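You operate a simulated robot arm through the tools that you are given. There is no shell and no other tool. Be economical: measure what you need, move in short steps, check, and stop when the job is done.

You are at the controls of a simulated two-armed robot. One attempt, no reset.

JOB
On the top of the long bench, fold the blue towel in half, so that its two short edges meet.

It is judged by the outcome, as a careful person would: the job done as asked, and still so three seconds after it is handed in. It fails if anything else is knocked over, pushed out of place, dropped, spilled or broken. Flat cloth is picked up by pressing the open fingertips on it (5 to 10 N) and closing them slowly along it; thin cloth reads only 2 to 8 mm in the jaws.

ROBOT AND FRAMES
Two 7-joint arms with two-finger parallel grippers on one trunk, on a base that drives. Base frame: it is fixed to the floor where the robot stands at the start and does not move with it; the origin is under the middle of the robot, x ahead of it, y to its left, z up; the surface under the hand at the start is at about z = 800. Lengths are in mm, angles in degrees, forces in N, time in s.
The left shoulder is at the start at [50, 177, 1129], the right one opposite. With the tool pointing down near the work surface each hand reaches from about 220 to 700 mm from the robot's upright axis, wherever it stands, measured 20 degrees to its own side. Places, roughly: top of the long bench [700, 400, 800]. Payload 3.43 kg a hand.
Tool frame (each hand has its own): the origin (TCP) lies between the finger pads and is the grasp point; the fingertips stand 34 mm ahead of it; z points along the fingers, y is the line along which they close. Largest opening 128 mm; finger width 24, thickness 12; the body of the gripper, 48 by 130 mm, starts 96 mm behind the TCP.
Orientation is that of the tool frame in the base frame, as a unit quaternion [x, y, z, w]. With the fingers straight down and closing along the base's y, the tool's x points along the base's -x, its y along +y and its z along -z.

CONTROLS
- The arms move only by the tool step_arm. It takes "left_commands", "right_commands" or both (then of equal length, played together; a hand with none holds still); each is a list of rows, each a list of 7 numbers: the shift along the tool's x, y, z in mm, then the turn, a rotation vector about the tool's x, y, z in degrees, then the finger opening in mm, from 0 to 128. In form: [[x, y, z, ax, ay, az, jaw], ...]. A call has 1 to 8 rows; each row shifts and turns the commanded pose from where the row before left it, along the tool's axes as they then stand. A row lasts 0.2 s, in which the tool goes at most 50 mm and 8.6 degrees; a call with a longer step from one row to the next is refused whole, and so is a gripper value outside its range. Where a pose cannot be reached the arm comes as near as it can. A force on the tool above 40 N (or 10 N above the force at the start of the call, whichever is more), or a blocked arm, ends the call early, and 0.2 s more pass. Each finger travels about 108 mm/s and halts on what it meets, pressing with about 20 N; the grip force reading is that of the motor and also rises with nothing between the fingers. The clock runs only during rows and for 0.2 s after the last one: add rows that do not move to give the fingers time. It gives the time, the measured TCP pose, the force on the tool (base axes), the opening and the grip force at its end, in the units of the frame above (readings bear some noise), with the torque about the TCP (base axes, N m) and any sound that the robot's microphone picked up, and new pictures: "pictures" is both (left out), scene, wrist or none (wrist: the cameras of the hands that moved).
- Cameras (640 x 400 px; columns grow to the right, rows downward): "scene" is now at [146.3, 14.1, 1276.3]; the picture's right is [0.21, -0.98, 0.00], its down [-0.70, -0.15, -0.70] and it looks along [0.68, 0.14, -0.72] (base axes); focal length 267 px, centre (320, 200). "left" rides on the left gripper at [76, 11, -160] in its tool frame; the picture's right is [-0.15, 0.99, 0.00], its down [-0.88, -0.13, -0.46] and it looks along [-0.45, -0.07, 0.89] (tool axes); focal length 234 px, centre (320, 200). "right" rides on the right gripper at [76, -11, -160] in its tool frame; the picture's right is [0.15, 0.99, 0.00], its down [-0.88, 0.13, -0.46] and it looks along [-0.45, 0.07, 0.89] (tool axes); focal length 234 px, centre (320, 200). There is no depth. A picture from a camera that has moved, and an enlarged one, comes with that camera's place and axes in the base frame and with its lens.
- lift_body(by): slides the trunk up (or, below 0, down) by that many mm; the arms and the scene camera ride with it, the base frame stays. It gives what a move gives, with no picture.
- steer(legs): drives the robot by 1 to 6 legs, each [ahead, turn to the left] in mm and degrees, along the robot's own axes; the way and the turn of a leg run together, so that a leg with both is an arc; at most 1500 mm and 180 degrees a leg. The arms and the cameras ride along, it lands a little off, and it stops where it bumps. It gives what a move gives, and a new picture of the scene camera.
- head_to(pan, tilt): turns the head with the scene camera to pan (to the left, within 80 degrees either way) and tilt (down, from -29 to 69), counted from straight ahead of the robot. It gives what a move gives, and a new picture of the scene camera.
- zoom(camera, box): a new picture of the part [left, top, right, bottom] of that camera's present view, enlarged. No time passes.
- finish_job(): hands the job in; it is judged then, once.

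Go step by step. Nothing tells you exact positions but the pictures and the camera data: compare them with the known pose of the tool, close in by small moves and look again before you grip or let go. The budget is 120 turns and 260 pictures, counting those below and the enlarged ones. Unless the task says otherwise, let go and move clear before handing in, and close with one line.

The tools are called after "Request:" as a command line: name --argument value ..., lists and objects as JSON in quotes. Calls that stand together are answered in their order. step_arm: Moves the arms, as the interface text tells. Its arguments: {"type":"object","properties":{"left_commands":{"type":"array","items":{"type":"array","items":{"type":"number"}}},"right_commands":{"type":"array","items":{"type":"array","items":{"type":"number"}}},"pictures":{"type":"string","enum":["both","scene","wrist","none"]}},"required":[]} The other tools are called the same way: lift_body (by) slides the trunk up or down; steer (legs) drives the base; head_to (pan, tilt) turns the head that bears the scene camera; zoom (camera, box) takes an enlarged picture of a part of a camera's view; finish_job () hands the job in.

At the start:

```text
time_s: 0.0
left_tool_pos: [406.8, 301.3, 1010.2]
left_tool_rot: [-0.001, 1.0, 0.0, 0.0]
left_ft_force: [-0.2, 0.1, -0.2]
left_torque: [-0.02, 0.06, 0.03]
left_width: 127.9
left_gripper_force: 0.0
right_tool_pos: [418.2, -141.0, 995.7]
right_tool_rot: [0.0, 1.0, 0.001, -0.001]
right_ft_force: [0.1, -0.3, -1.2]
right_torque: [0.04, 0.01, 0.04]
right_width: 128.0
right_gripper_force: 0.1
trunk travel left (down, up): [-300.0, 101.0]
robot x, y, heading: [0.2, 3.9, 0.1]
head pan, tilt: [12.0, 45.9]
```

scene: 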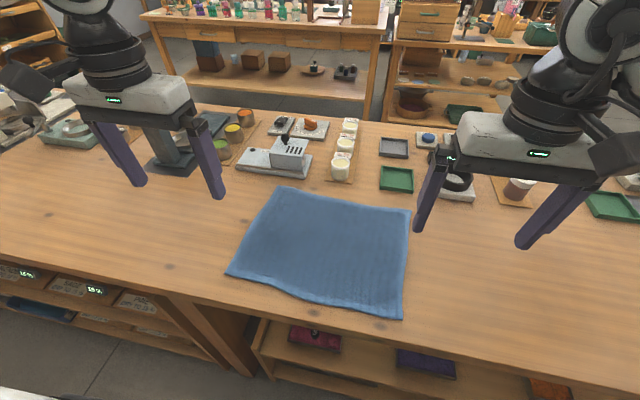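
right: 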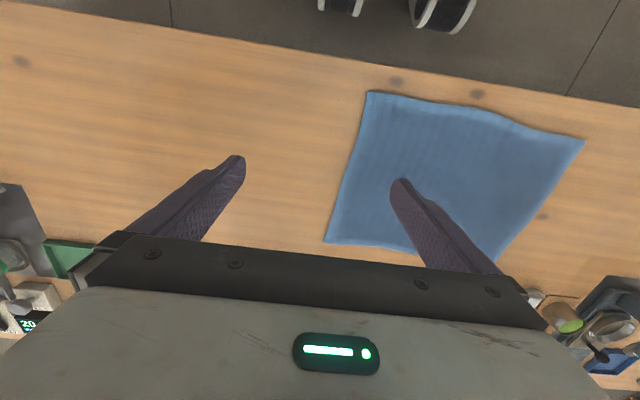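
left: 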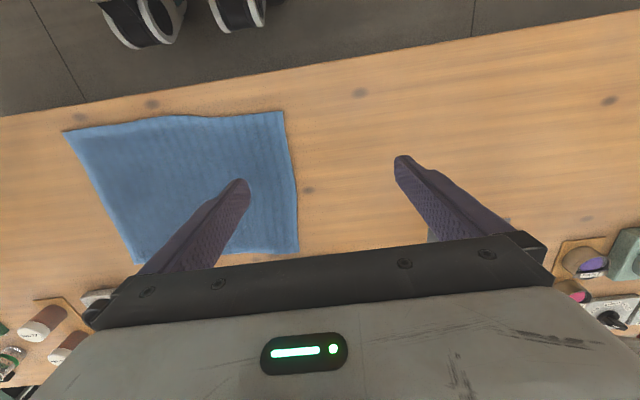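

The blue towel lies flat at about x 350–615, y -110–235. Its short edges run along x, at y≈+230 and y≈-105. I plan to turn the robot left so the right hand can take the far left corner and the left hand the near left corner.

Request:
steer --legs '[[0, 36]]'

Request:
head_to --pan -26 --tilt 50

```text
time_s: 2.1
left_tool_pos: [148.8, 483.4, 1008.2]
left_tool_rot: [-0.312, 0.95, -0.001, 0.0]
left_ft_force: [-0.5, 0.7, 0.4]
left_torque: [-0.03, 0.01, -0.01]
left_width: 127.9
left_gripper_force: 0.1
right_tool_pos: [420.6, 132.8, 994.8]
right_tool_rot: [-0.311, 0.95, 0.0, 0.0]
right_ft_force: [-0.3, -0.3, 0.0]
right_torque: [-0.01, -0.02, 0.0]
right_width: 128.0
right_gripper_force: 0.1
trunk travel left (down, up): [-300.0, 101.0]
robot x, y, heading: [-1.1, 1.1, 36.4]
head pan, tilt: [12.0, 45.9]
camera scene: at [107.5, 99.0, 1276.3], right [0.74, -0.67, 0.0], down [-0.48, -0.54, -0.7], along [0.46, 0.52, -0.72], focal length 267 px, centre (320, 200)
```

scene: 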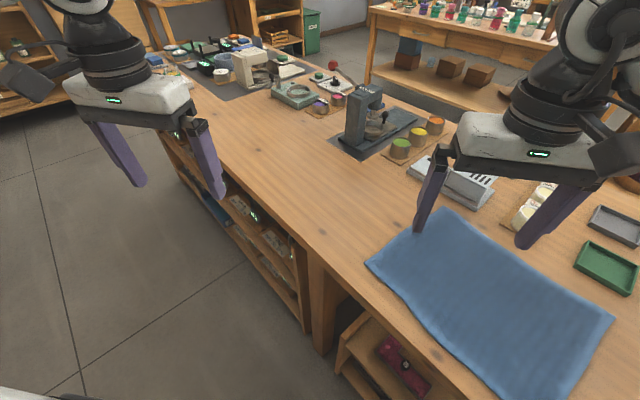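

```text
time_s: 3.2
left_tool_pos: [150.5, 484.7, 1008.7]
left_tool_rot: [-0.311, 0.95, 0.0, -0.001]
left_ft_force: [-0.3, -0.8, 0.2]
left_torque: [0.05, 0.01, 0.01]
left_width: 127.9
left_gripper_force: 0.2
right_tool_pos: [421.0, 132.0, 995.5]
right_tool_rot: [-0.31, 0.951, 0.0, 0.001]
right_ft_force: [0.8, 1.0, 0.1]
right_torque: [-0.02, 0.0, 0.0]
right_width: 127.9
right_gripper_force: 0.2
trunk travel left (down, up): [-300.0, 101.0]
robot x, y, heading: [0.6, -2.0, 36.5]
head pan, tilt: [-26.0, 50.0]
camera scene: at [129.8, 52.4, 1270.7], right [0.18, -0.98, 0.0], down [-0.75, -0.14, -0.64], along [0.63, 0.11, -0.77], focal length 267 px, centre (320, 200)
```

scene: 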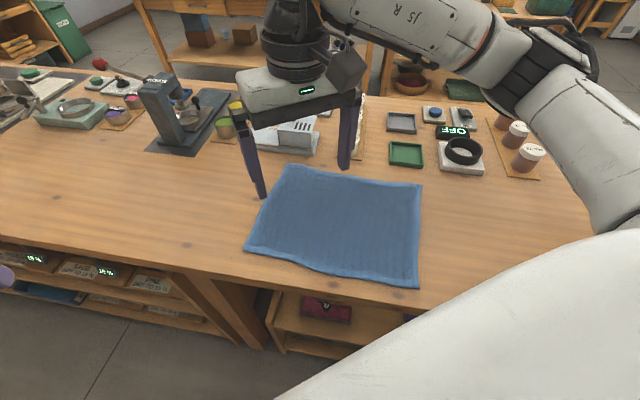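

Both views agree on the corners: A (618,222), B (608,-110), C (343,-90) and D (362,242). I'll square both hands so they close along y and narrow the jaws.

Request:
step_arm --left_commands '[[0, 0, 0, 0, 0, 7.25, 80], [0, 0, 0, 0, 0, 7.25, 60], [0, 0, 0, 0, 0, 7.25, 40], [0, 0, 0, 0, 0, 7.25, 40], [0, 0, 0, 0, 0, 7.25, 40], [0, 0, 0, 0, 0, 0, 40]]' --right_commands '[[0, 0, 0, 0, 0, 7.25, 80], [0, 0, 0, 0, 0, 7.25, 60], [0, 0, 0, 0, 0, 7.25, 40], [0, 0, 0, 0, 0, 7.25, 40], [0, 0, 0, 0, 0, 7.25, 40], [0, 0, 0, 0, 0, 0, 40]]' --pictures "scene"

```text
time_s: 4.6
left_tool_pos: [149.6, 483.6, 1008.8]
left_tool_rot: [0.001, 1.0, 0.0, 0.0]
left_ft_force: [-0.5, 0.2, 0.3]
left_torque: [0.0, -0.01, -0.01]
left_width: 39.8
left_gripper_force: 0.1
right_tool_pos: [420.5, 131.3, 995.5]
right_tool_rot: [0.001, 1.0, 0.0, 0.0]
right_ft_force: [0.4, 0.3, -0.6]
right_torque: [-0.02, 0.01, -0.01]
right_width: 40.0
right_gripper_force: 0.0
trunk travel left (down, up): [-300.0, 101.0]
robot x, y, heading: [-2.3, -0.8, 36.4]
head pan, tilt: [-26.0, 50.0]
camera scene: at [129.8, 52.3, 1270.7], right [0.18, -0.98, 0.0], down [-0.75, -0.14, -0.64], along [0.63, 0.11, -0.77], focal length 267 px, centre (320, 200)
```

scene: 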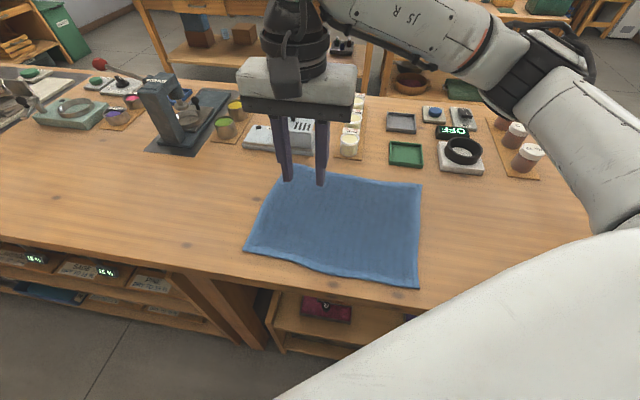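

Next I'll bring the right hand over the far left corner and the left hand over the near left corner.

Request:
step_arm --left_commands '[[-29.5, -33.9, 0, 0, 0, 0, 40], [-29.5, -33.9, 0, 0, 0, 0, 40], [-29.5, -33.9, 0, 0, 0, 0, 40], [-29.5, -33.9, 0, 0, 0, 0, 40], [-29.5, -33.9, 0, 0, 0, 0, 40], [-29.5, -33.9, 0, 0, 0, 0, 40], [-29.5, -33.9, 0, 0, 0, 0, 40], [-29.5, -33.9, 0, 0, 0, 0, 40]]' --right_commands '[[-34.2, 13, 10, 0, 0, 0, 40], [-34.2, 13, 20, 0, 0, 0, 40], [-34.2, 13, 20, 0, 0, 0, 40], [-34.2, 13, 20, 0, 0, 0, 40], [-34.2, 13, 20, 0, 0, 0, 40], [0, 0, 30, 0, 0, 0, 40], [0, 0, 0, 0, 0, 0, 40], [0, 0, 0, 0, 0, 0, 40]]'

```text
time_s: 6.4
left_tool_pos: [262.2, 332.9, 1008.3]
left_tool_rot: [0.0, 1.0, 0.0, 0.001]
left_ft_force: [-0.1, -0.2, 0.4]
left_torque: [0.01, -0.01, -0.02]
left_width: 40.2
left_gripper_force: 0.1
left hand out of reach, approached as far as the arm can: row 5, 6, 7, 8
right_tool_pos: [591.9, 197.1, 876.5]
right_tool_rot: [0.001, 1.0, 0.0, 0.0]
right_ft_force: [-0.6, -0.1, -0.1]
right_torque: [0.0, -0.05, 0.0]
right_width: 40.3
right_gripper_force: 0.1
trunk travel left (down, up): [-300.0, 101.0]
robot x, y, heading: [0.7, 2.7, 36.2]
head pan, tilt: [-26.0, 50.0]
camera scene: at [129.8, 52.3, 1270.7], right [0.18, -0.98, 0.0], down [-0.75, -0.14, -0.64], along [0.63, 0.11, -0.77], focal length 267 px, centre (320, 200)
camera right: at [517.1, 185.8, 1036.6], right [-0.14, 0.99, 0.0], down [0.88, 0.13, 0.46], along [0.45, 0.07, -0.89], focal length 234 px, centre (320, 200)
camera left: at [185.3, 345.0, 1168.3], right [0.15, 0.99, 0.0], down [0.88, -0.13, 0.46], along [0.45, -0.07, -0.89], focal length 234 px, centre (320, 200)
```

scene: 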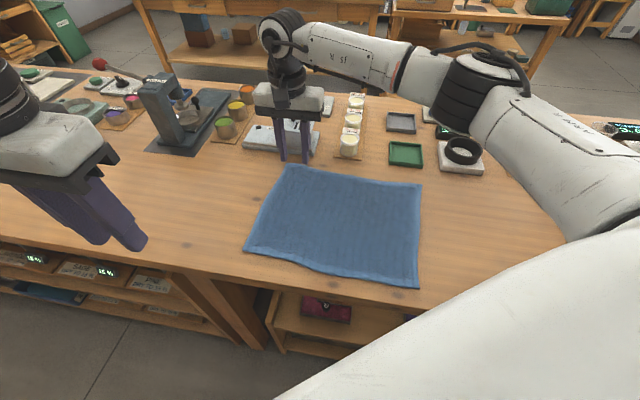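
right: 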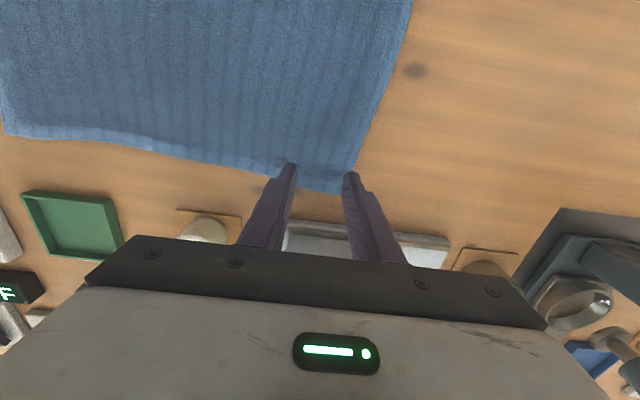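
left: 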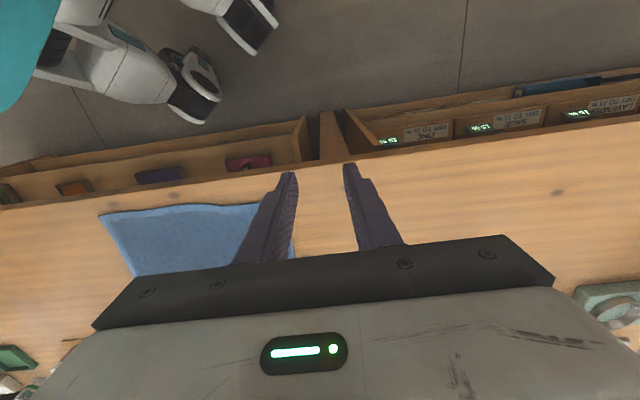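

The right hand is over its corner. The left stopped short, probably at a wrist limit, so I'll turn its yaw back to the robot's heading. That lines its jaws up with the diagonal of corner D.

Request:
step_arm --left_commands '[[0, 0, 0, 0, 0, -7.25, 40], [0, 0, 0, 0, 0, -7.25, 40], [0, 0, 0, 0, 0, -7.25, 40], [0, 0, 0, 0, 0, -7.25, 40], [0, 0, 0, 0, 0, -7.25, 40], [0, 0, 0, 0, 0, 0, 40]]' --pictures "scene"

```text
time_s: 7.8
left_tool_pos: [261.5, 333.8, 1006.7]
left_tool_rot: [-0.313, 0.95, -0.001, 0.001]
left_ft_force: [0.2, 0.1, -0.4]
left_torque: [0.01, -0.01, 0.02]
left_width: 39.7
left_gripper_force: 0.1
right_tool_pos: [591.5, 198.5, 877.2]
right_tool_rot: [0.001, 1.0, -0.001, -0.001]
right_ft_force: [0.1, -0.2, 0.1]
right_torque: [0.0, 0.04, -0.03]
right_width: 39.8
right_gripper_force: 0.0
trunk travel left (down, up): [-300.0, 101.0]
robot x, y, heading: [2.1, -1.8, 36.2]
head pan, tilt: [-26.0, 50.0]
camera scene: at [129.8, 52.3, 1270.7], right [0.18, -0.98, 0.0], down [-0.75, -0.14, -0.64], along [0.63, 0.11, -0.77], focal length 267 px, centre (320, 200)
```

scene: 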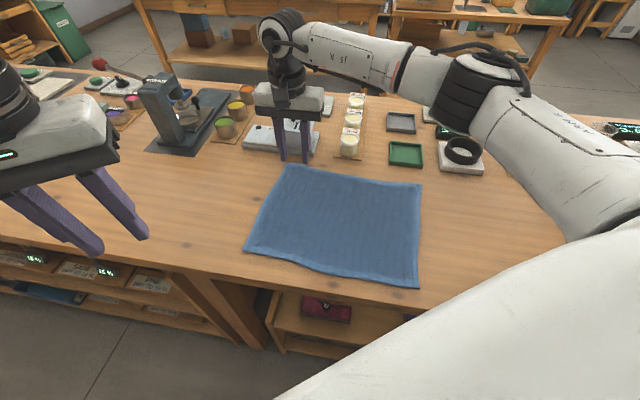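

Request:
step_arm --left_commands '[[-6.9, -43, 0, 0, 0, 0, 40], [-6.9, -43, 0, 0, 0, 0, 40], [-6.9, -43, 0, 0, 0, 0, 40], [-6.9, -43, 0, 0, 0, 0, 40], [0, 0, 0, 0, 0, 0, 40]]'

```text
time_s: 9.0
left_tool_pos: [259.8, 330.9, 1006.4]
left_tool_rot: [-0.311, 0.95, 0.0, 0.002]
left_ft_force: [0.4, 0.7, 0.5]
left_torque: [-0.02, 0.01, -0.01]
left_width: 39.9
left_gripper_force: 0.1
left hand out of reach, approached as far as the arm can: row 1, 2, 3, 4
right_tool_pos: [592.4, 197.7, 877.1]
right_tool_rot: [0.0, 1.0, 0.0, 0.0]
right_ft_force: [0.8, 1.0, -0.3]
right_torque: [-0.01, -0.02, 0.0]
right_width: 40.0
right_gripper_force: 0.1
trunk travel left (down, up): [-300.0, 101.0]
robot x, y, heading: [1.8, -2.2, 36.2]
head pan, tilt: [-26.0, 50.0]
camera scene: at [129.8, 52.3, 1270.7], right [0.18, -0.98, 0.0], down [-0.75, -0.14, -0.64], along [0.63, 0.11, -0.77], focal length 267 px, centre (320, 200)
camera left: at [192.3, 296.4, 1167.5], right [-0.47, 0.88, 0.0], down [0.79, 0.42, 0.46], along [0.4, 0.21, -0.89], focal length 234 px, centre (320, 200)
```

scene: 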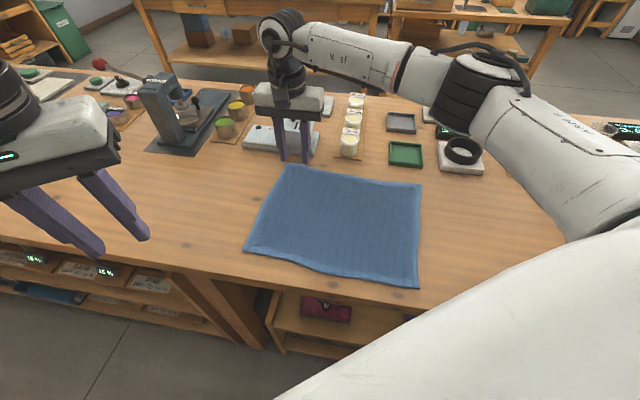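
left: 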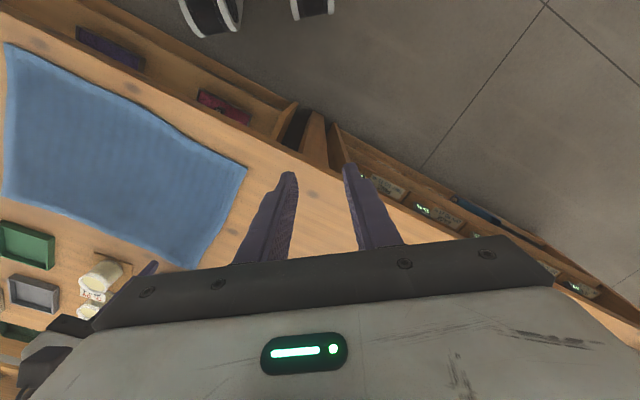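

Request:
step_arm --left_commands '[[0, 0, 40, 0, 0, 0, 40], [0, 0, 40, 0, 0, 0, 40], [0, -20, 20, 0, 0, 0, 40], [0, -20, 0, 0, 0, 0, 40], [0, -20, 0, 0, 0, 0, 40], [0, -20, 0, 0, 0, 0, 40], [0, 0, 0, 0, 0, 0, 40]]' --pictures "scene"

```text
time_s: 10.6
left_tool_pos: [240.8, 316.0, 928.1]
left_tool_rot: [-0.312, 0.95, -0.002, 0.001]
left_ft_force: [0.1, 0.0, -0.2]
left_torque: [-0.01, 0.01, 0.0]
left_width: 40.1
left_gripper_force: 0.0
left hand out of reach, approached as far as the arm can: row 2, 3, 4, 5, 6
right_tool_pos: [591.5, 197.2, 876.8]
right_tool_rot: [0.001, 1.0, 0.0, 0.0]
right_ft_force: [-0.7, -1.5, 0.1]
right_torque: [-0.02, -0.01, -0.02]
right_width: 39.8
right_gripper_force: 0.0
trunk travel left (down, up): [-300.0, 101.0]
robot x, y, heading: [-3.8, 0.7, 36.2]
head pan, tilt: [-26.0, 50.0]
camera scene: at [129.8, 52.3, 1270.7], right [0.18, -0.98, 0.0], down [-0.75, -0.14, -0.64], along [0.63, 0.11, -0.77], focal length 267 px, centre (320, 200)
```

scene: 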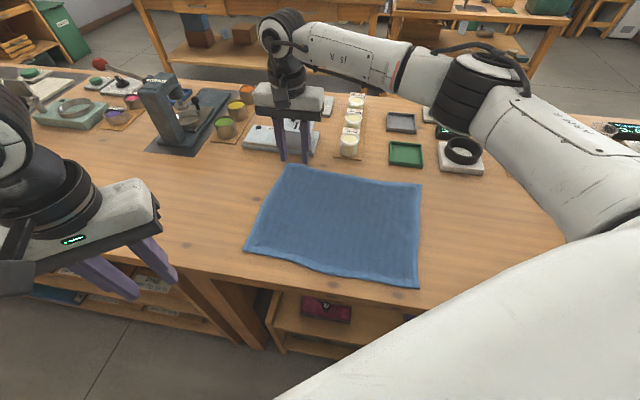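

The left hand keeps stopping at about 113 mm to the left of the robot's midline. I'll check whether the right hand has the same inward limit.

Request:
step_arm --right_commands '[[0, 0, -30, 0, 0, 0, 40], [22, 30, 0, 0, 0, 0, 40], [22, 30, 0, 0, 0, 0, 40], [22, 30, 0, 0, 0, 0, 40], [0, 0, 0, 0, 0, 0, 40]]' --left_commands '[[0, 40, -40, 0, 0, 0, 40], [0, 40, 0, 0, 0, 0, 40], [-40, 0, 0, 0, 0, 0, 40], [-40, 0, 0, 0, 0, 0, 40], [0, 0, 0, 0, 0, 0, 40]]' --pictures "scene"

```text
refused: row 1 steps farther than a row can; nothing moved
```

Request:
step_arm --right_commands '[[0, 0, -30, 0, 0, 0, 40], [22, 30, 0, 0, 0, 0, 40], [22, 30, 0, 0, 0, 0, 40], [22, 30, 0, 0, 0, 0, 40], [0, 0, 0, 0, 0, 0, 40]]' --left_commands '[[0, 40, -20, 0, 0, 0, 40], [0, 40, 0, 0, 0, 0, 40], [-40, 0, 0, 0, 0, 0, 40], [-40, 0, 0, 0, 0, 0, 40], [0, 0, 0, 0, 0, 0, 40]]' --pictures "scene"

```text
time_s: 11.8
left_tool_pos: [259.5, 430.3, 947.7]
left_tool_rot: [-0.311, 0.951, -0.001, -0.001]
left_ft_force: [0.4, 0.5, 0.1]
left_torque: [-0.01, -0.02, 0.0]
left_width: 40.0
left_gripper_force: 0.1
right_tool_pos: [525.2, 284.6, 906.1]
right_tool_rot: [0.002, 1.0, 0.0, 0.001]
right_ft_force: [-0.4, -0.2, 0.2]
right_torque: [-0.02, 0.01, -0.01]
right_width: 39.8
right_gripper_force: 0.1
trunk travel left (down, up): [-300.0, 101.0]
robot x, y, heading: [-2.7, -0.1, 36.2]
head pan, tilt: [-26.0, 50.0]
camera scene: at [129.8, 51.9, 1270.7], right [0.18, -0.98, 0.0], down [-0.75, -0.13, -0.64], along [0.63, 0.11, -0.77], focal length 267 px, centre (320, 200)
```

scene: 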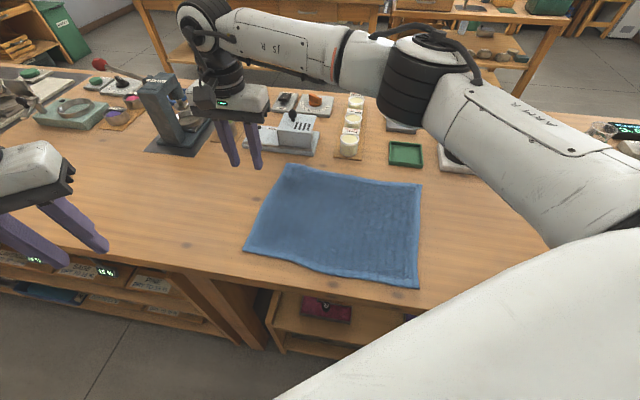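

The right hand has no such limit at longer range, so I'll retry the left hand inward, now farther forward. The right hand goes back over its corner.

Request:
step_arm --right_commands '[[-22, -30, 0, 0, 0, 0, 40], [-22, -30, 0, 0, 0, 0, 40], [-22, -30, 0, 0, 0, 0, 40], [0, 0, 0, 0, 0, 0, 40], [0, 0, 0, 0, 0, 0, 40], [0, 0, 0, 0, 0, 0, 40], [0, 0, 0, 0, 0, 0, 40], [0, 0, 0, 0, 0, 0, 40]]' --left_commands '[[0, 0, 0, 0, 0, 0, 40], [0, 0, 0, 0, 0, 0, 40], [0, -30, 0, 0, 0, 0, 40], [0, -30, 0, 0, 0, 0, 40], [0, -30, 0, 0, 0, 0, 40], [0, -30, 0, 0, 0, 0, 40], [0, -30, 0, 0, 0, 0, 40], [0, 0, 0, 0, 0, 0, 40]]' --pictures "scene"

```text
time_s: 13.6
left_tool_pos: [271.4, 354.8, 958.4]
left_tool_rot: [-0.311, 0.95, -0.001, 0.001]
left_ft_force: [0.1, 0.8, 0.6]
left_torque: [-0.03, 0.02, -0.01]
left_width: 40.0
left_gripper_force: 0.0
left hand out of reach, approached as far as the arm can: row 4, 5, 6, 7
right_tool_pos: [591.5, 194.2, 906.4]
right_tool_rot: [0.001, 1.0, 0.0, 0.0]
right_ft_force: [-0.5, 0.9, -1.3]
right_torque: [0.02, -0.04, 0.03]
right_width: 40.4
right_gripper_force: 0.0
trunk travel left (down, up): [-300.0, 101.0]
robot x, y, heading: [2.3, 3.5, 36.4]
head pan, tilt: [-26.0, 50.0]
camera scene: at [129.8, 52.3, 1270.7], right [0.18, -0.98, 0.0], down [-0.75, -0.14, -0.64], along [0.63, 0.11, -0.77], focal length 267 px, centre (320, 200)
```

scene: 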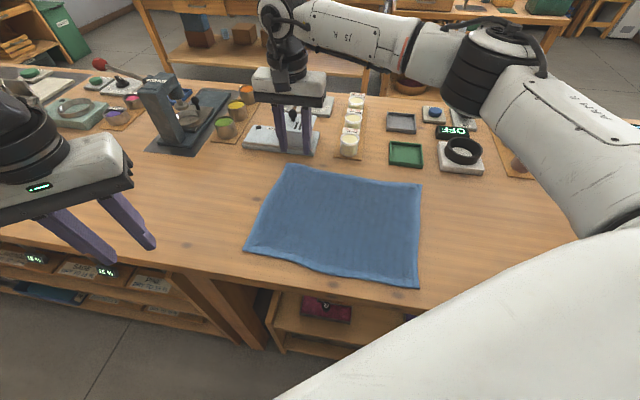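

Request:
head_to --pan 35 --tilt 40

```text
time_s: 14.9
left_tool_pos: [271.7, 355.8, 958.0]
left_tool_rot: [-0.311, 0.95, -0.001, 0.002]
left_ft_force: [-0.1, -0.1, 0.2]
left_torque: [0.02, 0.02, -0.05]
left_width: 39.9
left_gripper_force: 0.1
right_tool_pos: [592.2, 193.7, 905.4]
right_tool_rot: [0.001, 1.0, 0.0, -0.001]
right_ft_force: [0.3, 0.5, 0.2]
right_torque: [0.0, 0.01, 0.03]
right_width: 39.7
right_gripper_force: 0.1
trunk travel left (down, up): [-300.0, 101.0]
robot x, y, heading: [-0.0, -0.6, 36.2]
head pan, tilt: [35.0, 40.0]
camera scene: at [81.5, 119.2, 1284.8], right [0.95, -0.32, 0.0], down [-0.21, -0.61, -0.77], along [0.25, 0.72, -0.64], focal length 267 px, centre (320, 200)
```

scene: 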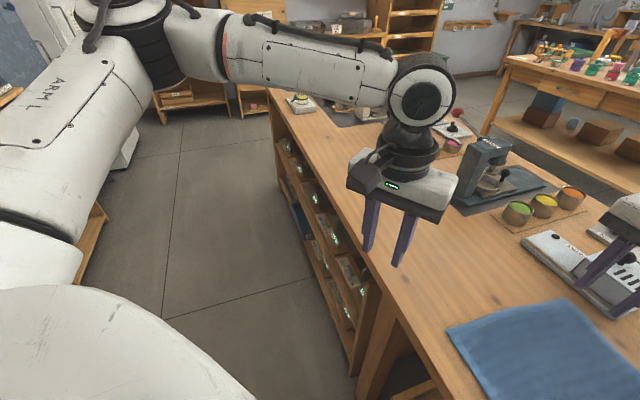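

The left arm's limit seems to depend on height relative to the shoulder. I'll raise both hands, lower the trunk 120 mm and try again.

Request:
step_arm --right_commands '[[0, 0, -40, 0, 0, 0, 40], [0, 0, -40, 0, 0, 0, 40], [0, 0, -40, 0, 0, 0, 40], [0, 0, 0, 0, 0, 0, 40]]' --left_commands '[[0, 40, 0, 0, 0, 0, 40], [0, 0, -40, 0, 0, 0, 40], [0, 0, -40, 0, 0, 0, 40], [0, 0, 0, 0, 0, 0, 40]]' --pictures "none"

Request:
lift_body --by -120

Request:
step_arm --left_commands '[[0, -30, 0, 0, 0, 0, 40], [0, -30, 0, 0, 0, 0, 40], [0, -30, 0, 0, 0, 0, 40], [0, -30, 0, 0, 0, 0, 40], [0, -30, 0, 0, 0, 0, 40], [0, -30, 0, 0, 0, 0, 40], [0, -20, 0, 0, 0, 0, 40], [0, 0, 0, 0, 0, 0, 40]]' --pictures "scene"

```text
time_s: 15.9
left_tool_pos: [246.0, 388.1, 1038.5]
left_tool_rot: [-0.312, 0.95, -0.001, 0.0]
left_ft_force: [0.4, -0.3, 0.1]
left_torque: [0.0, 0.01, -0.03]
left_width: 40.0
left_gripper_force: 0.0
right_tool_pos: [591.8, 196.0, 1024.6]
right_tool_rot: [0.001, 1.0, -0.001, 0.001]
right_ft_force: [0.5, 0.2, 0.7]
right_torque: [-0.01, -0.03, 0.03]
right_width: 39.7
right_gripper_force: 0.1
trunk travel left (down, up): [-300.0, 101.0]
robot x, y, heading: [2.3, 0.4, 36.2]
head pan, tilt: [35.0, 40.0]
```

```text
time_s: 17.4
left_tool_pos: [245.4, 387.4, 917.1]
left_tool_rot: [-0.312, 0.95, -0.001, 0.0]
left_ft_force: [-0.6, -0.5, 0.3]
left_torque: [0.0, 0.02, -0.01]
left_width: 39.9
left_gripper_force: 0.0
right_tool_pos: [591.1, 195.0, 904.8]
right_tool_rot: [0.001, 1.0, 0.0, 0.0]
right_ft_force: [-0.2, 0.3, 0.7]
right_torque: [-0.01, -0.01, 0.0]
right_width: 39.8
right_gripper_force: 0.0
trunk travel left (down, up): [-180.0, 221.0]
robot x, y, heading: [0.9, 0.2, 36.3]
head pan, tilt: [35.0, 40.0]
```

```text
time_s: 19.2
left_tool_pos: [270.2, 356.9, 916.9]
left_tool_rot: [-0.312, 0.95, 0.0, 0.0]
left_ft_force: [-0.6, -0.1, 0.6]
left_torque: [-0.01, 0.01, -0.01]
left_width: 40.0
left_gripper_force: 0.0
left hand out of reach, approached as far as the arm can: row 2, 3, 4, 5, 6, 7
right_tool_pos: [591.7, 197.0, 903.9]
right_tool_rot: [0.0, 1.0, 0.0, -0.001]
right_ft_force: [-0.6, 0.1, -0.4]
right_torque: [-0.04, 0.0, 0.03]
right_width: 39.8
right_gripper_force: 0.0
trunk travel left (down, up): [-180.0, 221.0]
robot x, y, heading: [-2.0, 0.9, 36.3]
head pan, tilt: [35.0, 40.0]
camera scene: at [81.4, 119.2, 1164.8], right [0.95, -0.32, 0.0], down [-0.21, -0.61, -0.77], along [0.25, 0.72, -0.64], focal length 267 px, centre (320, 200)
```

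scene: 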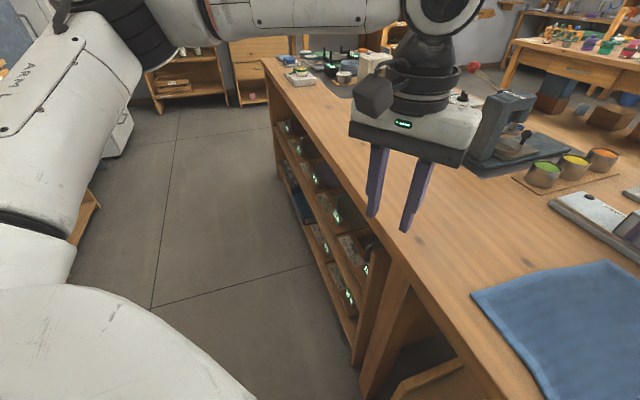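

Request:
step_arm --right_commands '[[22, 30, 0, 0, 0, 0, 40], [22, 30, 0, 0, 0, 0, 40], [22, 30, 0, 0, 0, 0, 40], [22, 30, 0, 0, 0, 0, 40], [22, 30, 0, 0, 0, 0, 40], [22, 30, 0, 0, 0, 0, 40], [0, 0, 0, 0, 0, 0, 40]]' --left_commands '[[0, 40, 0, 0, 0, 0, 40], [0, 40, 0, 0, 0, 0, 40], [0, 40, 0, 0, 0, 0, 40], [0, 0, 0, 0, 0, 0, 40], [0, 0, 0, 0, 0, 0, 40], [0, 0, 0, 0, 0, 0, 40], [0, 0, 0, 0, 0, 0, 40]]' --pictures "none"

```text
time_s: 20.8
left_tool_pos: [197.7, 454.5, 917.9]
left_tool_rot: [-0.312, 0.95, 0.0, 0.0]
left_ft_force: [0.6, -0.1, -0.4]
left_torque: [-0.02, 0.02, 0.01]
left_width: 40.0
left_gripper_force: 0.0
right_tool_pos: [449.6, 368.2, 903.1]
right_tool_rot: [0.0, 1.0, 0.0, 0.0]
right_ft_force: [0.6, 0.9, -0.2]
right_torque: [0.0, 0.01, -0.01]
right_width: 39.8
right_gripper_force: 0.0
right hand out of reach, approached as far as the arm can: row 6
trunk travel left (down, up): [-180.0, 221.0]
robot x, y, heading: [-3.6, -1.5, 36.3]
head pan, tilt: [35.0, 40.0]
```

Request:
step_arm --right_commands '[[-23, -28, 0, 0, 0, 0, 40], [-24, -29, 0, 0, 0, 0, 40], [-24, -29, 0, 0, 0, 0, 40], [-24, -29, 0, 0, 0, 0, 40], [-24, -28, 0, 0, 0, 0, 40], [-23, -28, 0, 0, 0, 0, 40]]' --left_commands '[[0, 0, 0, 0, 0, -8, 40], [0, 0, 0, 0, 0, -8, 40], [0, 0, 0, 0, 0, -8, 40], [0, 0, 0, 0, 0, -8, 40], [0, 0, 0, 0, 0, -4, 40], [0, 0, 0, 0, 0, 0, 40]]' --pictures "none"

Request:
step_arm --left_commands '[[21, -29, 0, 0, 0, 0, 40], [21, -29, 0, 0, 0, 0, 40], [21, -29, 0, 0, 0, 0, 40], [21, -29, 0, 0, 0, 0, 40], [21, -29, 0, 0, 0, 0, 40], [21, -29, 0, 0, 0, 0, 40], [21, -29, 0, 0, 0, 0, 40], [0, 0, 0, 0, 0, 0, 40]]' --pictures "none"

```text
time_s: 22.2
left_tool_pos: [198.3, 453.7, 917.4]
left_tool_rot: [-0.589, 0.808, -0.001, 0.0]
left_ft_force: [0.8, -0.2, -0.3]
left_torque: [0.0, -0.03, 0.01]
left_width: 40.0
left_gripper_force: 0.1
right_tool_pos: [591.5, 196.1, 906.4]
right_tool_rot: [0.0, 1.0, 0.0, 0.0]
right_ft_force: [-1.1, 0.1, -1.0]
right_torque: [0.02, 0.01, 0.0]
right_width: 39.9
right_gripper_force: 0.0
trunk travel left (down, up): [-180.0, 221.0]
robot x, y, heading: [1.6, -0.1, 36.0]
head pan, tilt: [35.0, 40.0]
```

```text
time_s: 24.0
left_tool_pos: [268.5, 356.9, 916.6]
left_tool_rot: [-0.59, 0.807, 0.001, 0.001]
left_ft_force: [-0.3, 0.1, 0.0]
left_torque: [0.01, 0.0, 0.01]
left_width: 39.8
left_gripper_force: 0.2
left hand out of reach, approached as far as the arm can: row 4, 5, 6, 7
right_tool_pos: [589.9, 197.6, 906.8]
right_tool_rot: [0.001, 1.0, 0.0, 0.0]
right_ft_force: [0.7, -0.1, 0.6]
right_torque: [-0.01, 0.0, 0.04]
right_width: 40.1
right_gripper_force: 0.1
trunk travel left (down, up): [-180.0, 221.0]
robot x, y, heading: [-0.1, 3.2, 36.5]
head pan, tilt: [35.0, 40.0]
```

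Request:
step_arm --right_commands '[[0, 0, -40, 0, 0, 0, 40], [30, -38, 0, 0, 0, 0, 40], [30, -38, 0, 0, 0, 0, 40], [30, -38, 0, 0, 0, 0, 40], [0, -45, 0, 0, 0, 0, 40], [0, -45, 0, 0, 0, 0, 40], [0, -45, 0, 0, 0, 0, 40], [0, 0, 0, 0, 0, 0, 40]]' --left_commands '[[0, 0, 0, 0, 0, 0, 40], [0, 0, 0, 0, 0, 0, 40], [0, 0, 0, 0, 0, 0, 40], [21, -29, 0, 0, 0, 0, 40], [21, -29, 0, 0, 0, 0, 40], [21, -29, 0, 0, 0, 0, 40], [21, -29, 0, 0, 0, 0, 40], [21, -29, 0, 0, 0, 0, 40]]' --pictures "scene"

```text
time_s: 25.8
left_tool_pos: [269.1, 356.7, 916.9]
left_tool_rot: [-0.59, 0.807, 0.001, 0.0]
left_ft_force: [-0.9, -0.4, -0.5]
left_torque: [0.05, -0.01, 0.0]
left_width: 40.0
left_gripper_force: 0.0
left hand out of reach, approached as far as the arm can: row 4, 5, 6, 7, 8
right_tool_pos: [499.0, -55.9, 946.1]
right_tool_rot: [0.001, 1.0, 0.0, 0.0]
right_ft_force: [-0.4, 0.9, 0.0]
right_torque: [0.0, -0.01, 0.03]
right_width: 39.6
right_gripper_force: 0.0
trunk travel left (down, up): [-180.0, 221.0]
robot x, y, heading: [4.6, 0.2, 36.3]
head pan, tilt: [35.0, 40.0]
camera scene: at [81.4, 119.2, 1164.8], right [0.95, -0.32, 0.0], down [-0.21, -0.61, -0.77], along [0.25, 0.72, -0.64], focal length 267 px, centre (320, 200)
```

scene: 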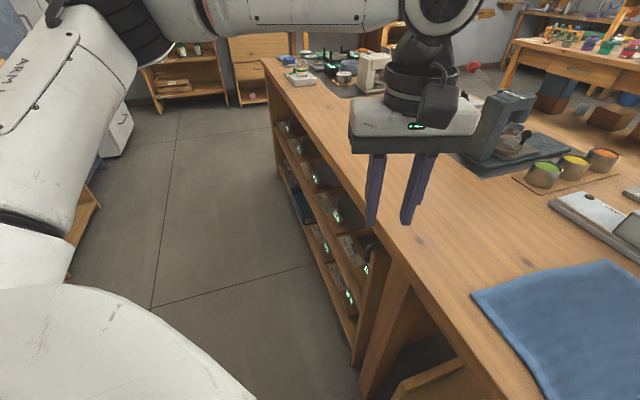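

The left arm really can't reach inward, so I'll fold with one hand in stages. First the far corner A goes partway over, then the near corner D goes to C, helped by turning the base, and then A goes to B. I'll restore the trunk, park the left hand and bring the right hand over A.

Request:
lift_body --by 120

Request:
step_arm --right_commands '[[-30, 42, 0, 0, 0, 0, 40], [-30, 42, 0, 0, 0, 0, 40], [-33, 36, 0, 0, 0, 0, 40], [0, 45, 20, 0, 0, 0, 40], [0, 45, 20, 0, 0, 0, 40], [0, 42, 20, 0, 0, 0, 40], [0, 0, 45, 0, 0, 0, 40], [0, 0, 45, 0, 0, 0, 40]]' --left_commands '[[-21, 29, 0, 0, 0, 0, 40], [-21, 29, 0, 0, 0, 0, 40], [-21, 29, 0, 0, 0, 0, 40], [-21, 29, 0, 0, 0, 0, 40], [-21, 29, 0, 0, 0, 0, 40], [-21, 29, 0, 0, 0, 0, 40], [0, 0, 0, 0, 0, 0, 40], [0, 0, 0, 0, 0, 0, 40]]' --pictures "none"

Request:
head_to --pan -24 --tilt 50

```text
time_s: 27.3
left_tool_pos: [269.7, 357.3, 1035.5]
left_tool_rot: [-0.59, 0.807, 0.0, 0.0]
left_ft_force: [-0.2, -0.4, 0.2]
left_torque: [-0.03, 0.02, -0.02]
left_width: 39.7
left_gripper_force: 0.1
right_tool_pos: [499.3, -54.5, 1067.3]
right_tool_rot: [0.001, 1.0, 0.0, -0.001]
right_ft_force: [-0.4, 0.4, 0.5]
right_torque: [0.01, 0.0, 0.01]
right_width: 39.8
right_gripper_force: 0.0
trunk travel left (down, up): [-300.0, 101.0]
robot x, y, heading: [2.3, 2.5, 36.3]
head pan, tilt: [35.0, 40.0]
```

```text
refused: row 1 steps farther than a row can; nothing moved
```

```text
time_s: 28.6
left_tool_pos: [268.7, 356.7, 1037.9]
left_tool_rot: [-0.59, 0.807, -0.001, 0.0]
left_ft_force: [-0.1, -0.2, -0.1]
left_torque: [0.03, 0.0, -0.03]
left_width: 40.0
left_gripper_force: 0.1
right_tool_pos: [498.7, -55.8, 1066.2]
right_tool_rot: [0.001, 1.0, 0.0, 0.0]
right_ft_force: [-0.6, -0.4, 0.0]
right_torque: [0.0, -0.02, -0.03]
right_width: 40.0
right_gripper_force: 0.1
trunk travel left (down, up): [-300.0, 101.0]
robot x, y, heading: [-2.4, 0.1, 36.2]
head pan, tilt: [-24.0, 50.0]
camera scene: at [129.3, 55.0, 1270.7], right [0.21, -0.98, 0.0], down [-0.75, -0.16, -0.64], along [0.63, 0.14, -0.77], focal length 267 px, centre (320, 200)
```

scene: 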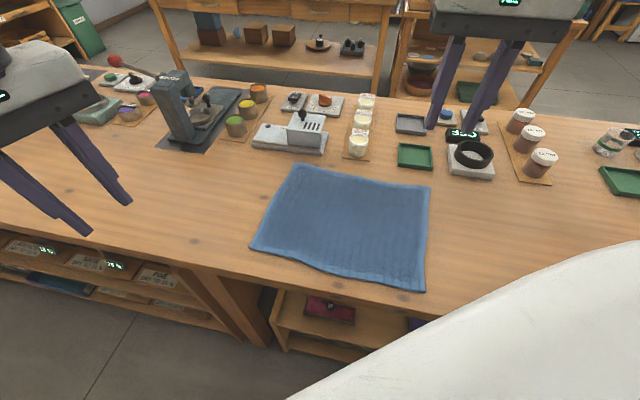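

Request:
step_arm --right_commands '[[-11.6, 31.5, 27, 0, 0, 0, 40], [-11.6, 31.5, 27, 0, 0, 0, 40], [-11.6, 31.5, 27, 0, 0, 0, 40], [-11.6, 31.5, 27, 0, 0, 0, 40], [-11.6, 31.5, 27, 0, 0, 0, 40], [-11.6, 31.5, 27, 0, 0, 0, 40], [-11.6, 31.5, 22, 0, 0, 0, 40], [-11.6, 31.5, 22, 0, 0, 0, 40]]' --left_commands '[[-20, 29, 0, 0, 0, 0, 40], [-20, 29, 0, 0, 0, 0, 40], [-20, 29, 0, 0, 0, 0, 40], [-20, 29, 0, 0, 0, 0, 40], [-20, 29, 0, 0, 0, 0, 40], [0, 0, 0, 0, 0, 0, 40], [0, 0, 0, 0, 0, 0, 40], [0, 0, 0, 0, 0, 0, 40]]'

```text
time_s: 30.4
left_tool_pos: [158.8, 496.5, 1036.0]
left_tool_rot: [-0.59, 0.807, 0.0, -0.001]
left_ft_force: [-0.2, 0.1, -0.7]
left_torque: [-0.01, -0.05, 0.05]
left_width: 39.9
left_gripper_force: 0.0
right_tool_pos: [593.1, 195.7, 859.6]
right_tool_rot: [0.0, 1.0, 0.001, 0.0]
right_ft_force: [0.2, -0.4, -0.3]
right_torque: [0.0, -0.01, -0.01]
right_width: 40.0
right_gripper_force: 0.1
trunk travel left (down, up): [-300.0, 101.0]
robot x, y, heading: [1.4, -0.6, 36.2]
head pan, tilt: [-24.0, 50.0]
camera scene: at [129.3, 55.5, 1270.6], right [0.21, -0.98, 0.0], down [-0.75, -0.16, -0.64], along [0.63, 0.14, -0.77], focal length 267 px, centre (320, 200)
camera right: at [518.6, 185.0, 1020.2], right [-0.15, 0.99, 0.0], down [0.88, 0.13, 0.46], along [0.45, 0.07, -0.89], focal length 234 px, centre (320, 200)
camera left: at [125.6, 428.5, 1197.5], right [-0.9, 0.44, 0.0], down [0.39, 0.8, 0.46], along [0.2, 0.41, -0.89], focal length 234 px, centre (320, 200)
```

scene: 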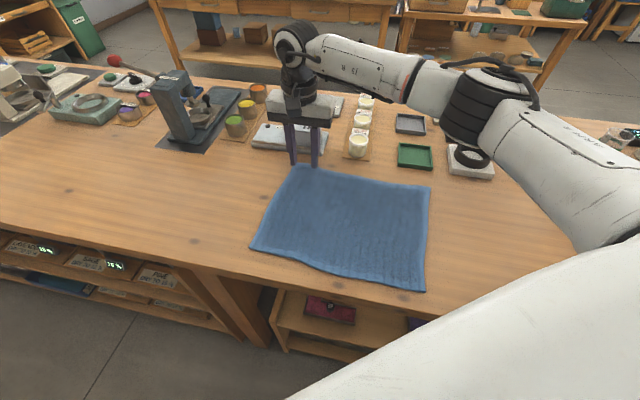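
right: 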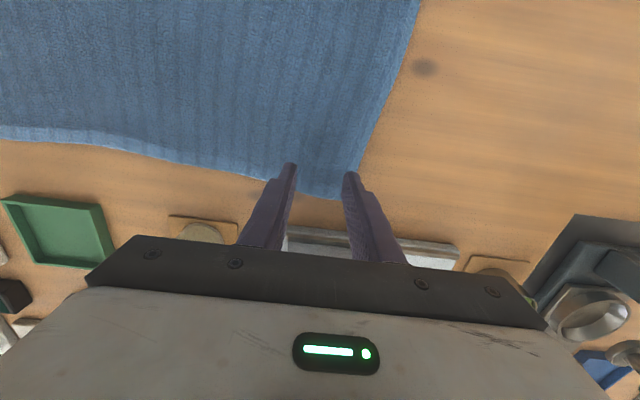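
left: 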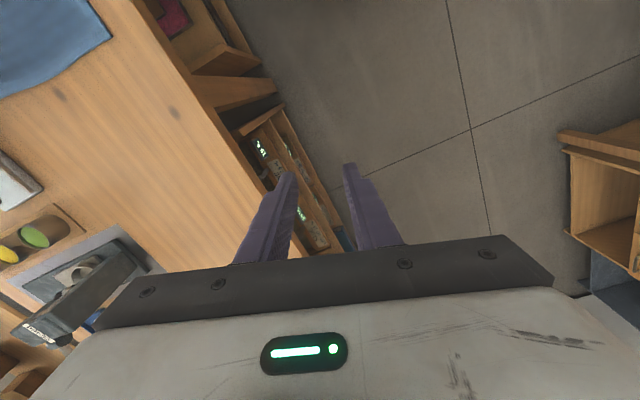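

The right fingertips are about 26 mm above corner A, which the wrist view puts at (621,226). I'll shift slightly inward and lower.

Request:
step_arm --right_commands '[[-4, -6, 12, 0, 0, 0, 32], [0, 0, 6, 0, 0, 0, 32], [0, 0, 3, 0, 0, 0, 32], [0, 0, 0, 0, 0, 0, 32]]' --pictures "none"

```text
time_s: 31.4
left_tool_pos: [159.8, 496.7, 1036.3]
left_tool_rot: [-0.59, 0.808, 0.0, -0.001]
left_ft_force: [-0.4, 0.5, 0.1]
left_torque: [-0.01, -0.01, -0.02]
left_width: 39.7
left_gripper_force: 0.0
right_tool_pos: [596.2, 189.5, 839.4]
right_tool_rot: [0.001, 1.0, 0.0, 0.0]
right_ft_force: [0.7, -0.3, 1.4]
right_torque: [0.02, -0.01, 0.01]
right_width: 31.8
right_gripper_force: 0.1
trunk travel left (down, up): [-300.0, 101.0]
robot x, y, heading: [-2.4, -0.9, 36.1]
head pan, tilt: [-24.0, 50.0]
```

Request:
step_arm --right_commands '[[0, 0, 2, 0, 0, 0, 32], [0, 0, 1, 0, 0, 0, 32], [0, 0, 0, 0, 0, 0, 32]]' --pictures "none"

```text
time_s: 32.2
left_tool_pos: [159.0, 495.2, 1038.1]
left_tool_rot: [-0.59, 0.807, 0.0, 0.001]
left_ft_force: [0.4, -0.2, 0.9]
left_torque: [-0.03, 0.0, 0.01]
left_width: 40.2
left_gripper_force: 0.1
right_tool_pos: [596.6, 190.2, 836.9]
right_tool_rot: [0.001, 1.0, 0.001, 0.001]
right_ft_force: [-1.0, -0.5, 7.4]
right_torque: [-0.02, 0.0, 0.01]
right_width: 32.1
right_gripper_force: 0.1
trunk travel left (down, up): [-300.0, 101.0]
robot x, y, heading: [1.3, 0.4, 36.4]
head pan, tilt: [-24.0, 50.0]
```

The tip force is 7 N, so I'll close slowly.

Request:
step_arm --right_commands '[[0, 0, 0, 0, 0, 0, 28], [0, 0, 0, 0, 0, 0, 24], [0, 0, 0, 0, 0, 0, 20], [0, 0, 0, 0, 0, 0, 16], [0, 0, 0, 0, 0, 0, 12], [0, 0, 0, 0, 0, 0, 8], [0, 0, 0, 0, 0, 0, 4], [0, 0, 0, 0, 0, 0, 0]]' --pictures "wrist"

```text
time_s: 34.0
left_tool_pos: [158.9, 497.2, 1038.1]
left_tool_rot: [-0.59, 0.807, -0.001, 0.002]
left_ft_force: [-0.2, -0.2, -1.0]
left_torque: [-0.03, -0.03, 0.0]
left_width: 40.1
left_gripper_force: 0.1
right_tool_pos: [595.2, 190.4, 836.5]
right_tool_rot: [0.001, 1.0, 0.0, 0.001]
right_ft_force: [-0.6, -0.3, 10.4]
right_torque: [0.04, 0.02, -0.06]
right_width: 4.6
right_gripper_force: 19.4
trunk travel left (down, up): [-300.0, 101.0]
robot x, y, heading: [-1.6, 1.3, 36.2]
head pan, tilt: [-24.0, 50.0]
camera right: at [520.5, 178.7, 996.8], right [-0.14, 0.99, 0.0], down [0.88, 0.13, 0.46], along [0.45, 0.07, -0.89], focal length 234 px, centre (320, 200)
```

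right: 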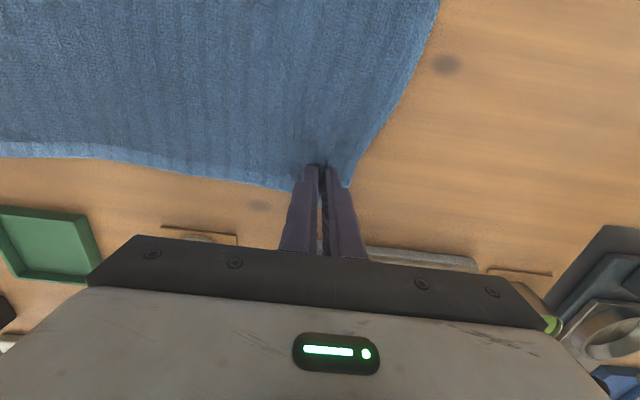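

The cloth is gripped at 4.6 mm. I'll lift it and carry corner A in an arc partway over.

Request:
step_arm --right_commands '[[2, -5, -35, 0, 0, 0, 0], [10, -13, -35, 0, 0, 0, 0], [20, -25, -25, 0, 0, 0, 0], [22, -28, -5, 0, 0, 0, 0], [22, -28, 10, 0, 0, 0, 0], [20, -23, 25, 0, 0, 0, 0], [9, -8, 30, 0, 0, 0, 0], [0, 0, 0, 0, 0, 0, 0]]'

```text
time_s: 35.8
left_tool_pos: [159.2, 496.6, 1037.0]
left_tool_rot: [-0.59, 0.807, 0.0, 0.0]
left_ft_force: [-0.1, -0.2, -0.3]
left_torque: [0.01, -0.01, -0.01]
left_width: 40.0
left_gripper_force: 0.0
right_tool_pos: [490.6, 61.6, 870.1]
right_tool_rot: [0.001, 1.0, 0.0, 0.0]
right_ft_force: [0.6, -0.6, 0.1]
right_torque: [0.03, -0.01, 0.0]
right_width: 4.6
right_gripper_force: 20.3
trunk travel left (down, up): [-300.0, 101.0]
robot x, y, heading: [2.0, 2.4, 36.0]
head pan, tilt: [-24.0, 50.0]
camera scene: at [129.2, 55.0, 1270.7], right [0.21, -0.98, 0.0], down [-0.75, -0.16, -0.64], along [0.63, 0.14, -0.77], focal length 267 px, centre (320, 200)
camera right: at [416.6, 50.9, 1030.8], right [-0.14, 0.99, 0.0], down [0.88, 0.13, 0.46], along [0.45, 0.07, -0.89], focal length 234 px, centre (320, 200)
```

scene: 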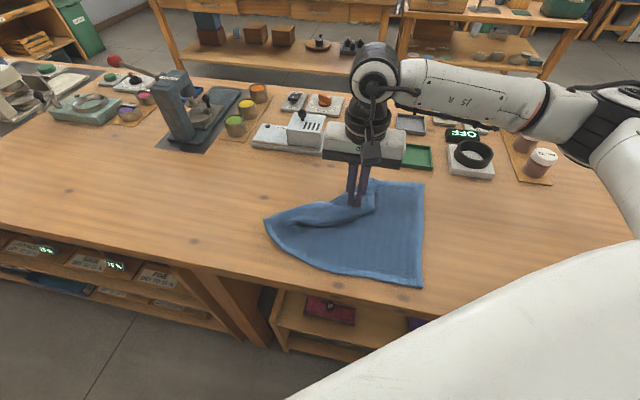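
right: 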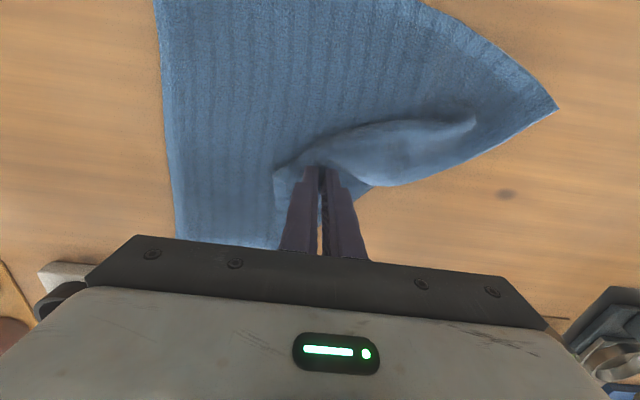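

Request:
step_arm --right_commands '[[0, 0, 15, 0, 0, 0, 0], [0, 0, 12, 0, 0, 0, 0], [0, 0, 0, 0, 0, 0, 0], [0, 0, 0, 0, 0, 0, 12], [0, 0, 0, 0, 0, 0, 24], [0, 0, -10, 0, 0, 0, 30], [0, 0, -40, 0, 0, 0, 30], [0, 0, -45, 0, 0, 0, 30]]' --pictures "none"

Request:
step_arm --right_commands '[[0, -40, -25, 0, 0, 0, 30], [0, -40, -25, 0, 0, 0, 30], [0, -40, 0, 0, 0, 0, 30], [0, -40, 0, 0, 0, 0, 30]]'

```text
time_s: 37.6
left_tool_pos: [159.2, 495.9, 1036.2]
left_tool_rot: [-0.59, 0.808, -0.001, -0.001]
left_ft_force: [-0.5, 1.3, 1.3]
left_torque: [0.0, 0.03, 0.01]
left_width: 39.8
left_gripper_force: 0.1
right_tool_pos: [491.1, 62.2, 938.2]
right_tool_rot: [0.0, 1.0, -0.001, -0.001]
right_ft_force: [0.3, -0.2, -0.5]
right_torque: [0.02, -0.03, 0.02]
right_width: 29.8
right_gripper_force: 0.1
trunk travel left (down, up): [-300.0, 101.0]
robot x, y, heading: [1.9, 0.2, 36.4]
head pan, tilt: [-24.0, 50.0]
```

```text
time_s: 38.6
left_tool_pos: [159.0, 496.3, 1037.9]
left_tool_rot: [-0.59, 0.808, 0.0, 0.001]
left_ft_force: [-0.4, 0.8, 0.1]
left_torque: [0.03, 0.02, -0.01]
left_width: 39.8
left_gripper_force: 0.2
right_tool_pos: [490.6, -99.1, 989.0]
right_tool_rot: [0.001, 1.0, 0.0, -0.001]
right_ft_force: [0.2, 0.0, -0.6]
right_torque: [0.04, -0.01, 0.0]
right_width: 30.0
right_gripper_force: 0.1
trunk travel left (down, up): [-300.0, 101.0]
robot x, y, heading: [-2.0, 2.8, 36.0]
head pan, tilt: [-24.0, 50.0]
camera scene: at [129.0, 54.5, 1270.8], right [0.21, -0.98, 0.0], down [-0.75, -0.16, -0.64], along [0.63, 0.14, -0.77], focal length 267 px, centre (320, 200)
camera right: at [415.8, -110.2, 1148.8], right [-0.15, 0.99, 0.0], down [0.88, 0.13, 0.46], along [0.45, 0.07, -0.89], focal length 234 px, centre (320, 200)
```

scene: 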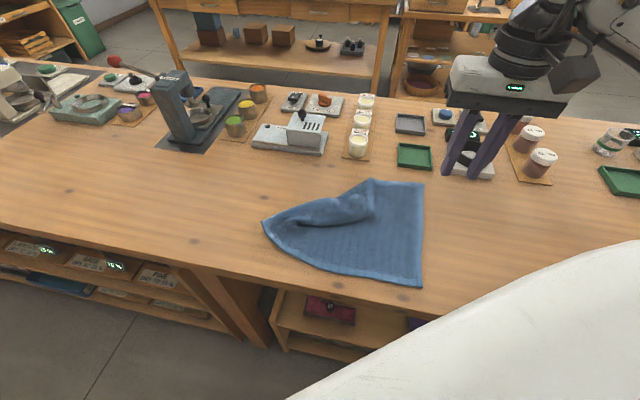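
right: 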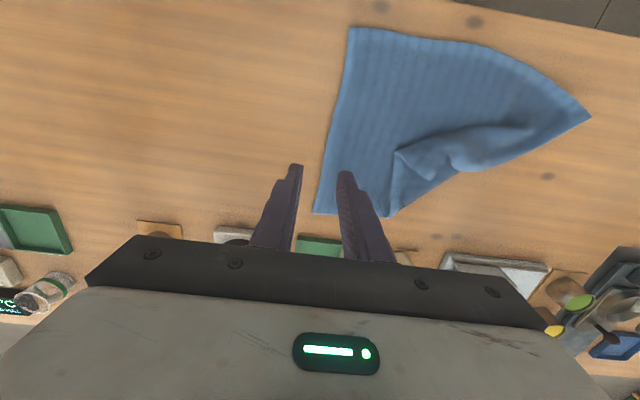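

Corner A is folded in and the cloth swung a little: D is now near (428,249), C near (352,-80) and B near (619,-93). Next the right hand goes over D.

Request:
step_arm --right_commands '[[6.75, 38.6, 10, 0, 0, 0, 32], [6.75, 38.6, 10, 0, 0, 0, 32], [6.75, 38.6, 10, 0, 0, 0, 32], [6.75, 38.6, 15, 0, 0, 0, 32], [6.75, 38.6, 15, 0, 0, 0, 32], [6.75, 38.6, 20, 0, 0, 0, 32], [6.75, 38.6, 20, 0, 0, 0, 32], [6.75, 38.6, 20, 0, 0, 0, 32]]'

```text
time_s: 40.4
left_tool_pos: [159.2, 496.8, 1035.8]
left_tool_rot: [-0.589, 0.808, 0.0, 0.0]
left_ft_force: [-0.6, 0.2, -0.6]
left_torque: [-0.01, -0.01, -0.01]
left_width: 39.8
left_gripper_force: 0.0
right_tool_pos: [437.7, 209.5, 867.7]
right_tool_rot: [0.002, 1.0, 0.0, 0.0]
right_ft_force: [-0.4, 0.3, -0.7]
right_torque: [-0.01, -0.01, 0.01]
right_width: 31.8
right_gripper_force: 0.2
trunk travel left (down, up): [-300.0, 101.0]
robot x, y, heading: [-2.1, -4.1, 36.0]
head pan, tilt: [-24.0, 50.0]
camera scene: at [129.2, 55.5, 1270.7], right [0.21, -0.98, 0.0], down [-0.75, -0.16, -0.64], along [0.63, 0.14, -0.77], focal length 267 px, centre (320, 200)
camera right: at [363.4, 198.7, 1027.5], right [-0.14, 0.99, 0.0], down [0.88, 0.13, 0.46], along [0.45, 0.07, -0.89], focal length 234 px, centre (320, 200)
```

scene: 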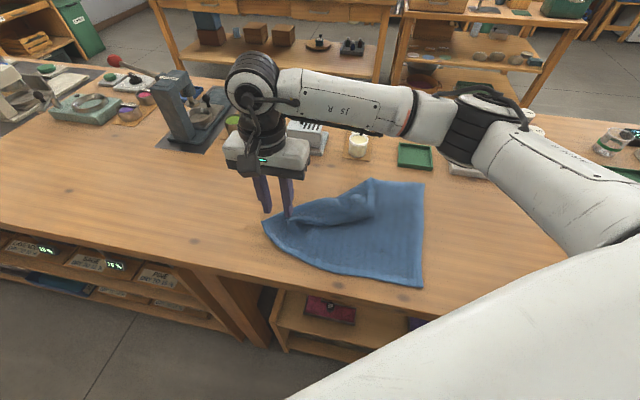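
right: 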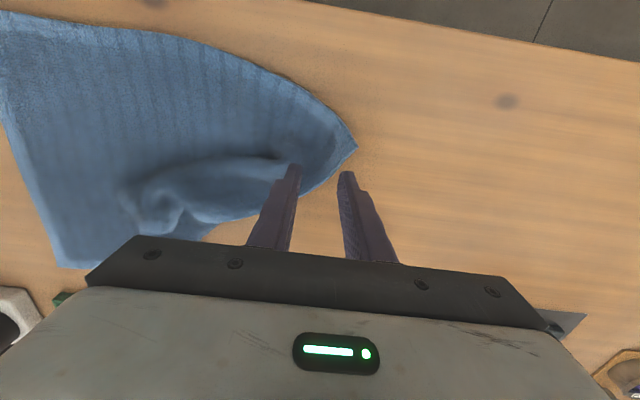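

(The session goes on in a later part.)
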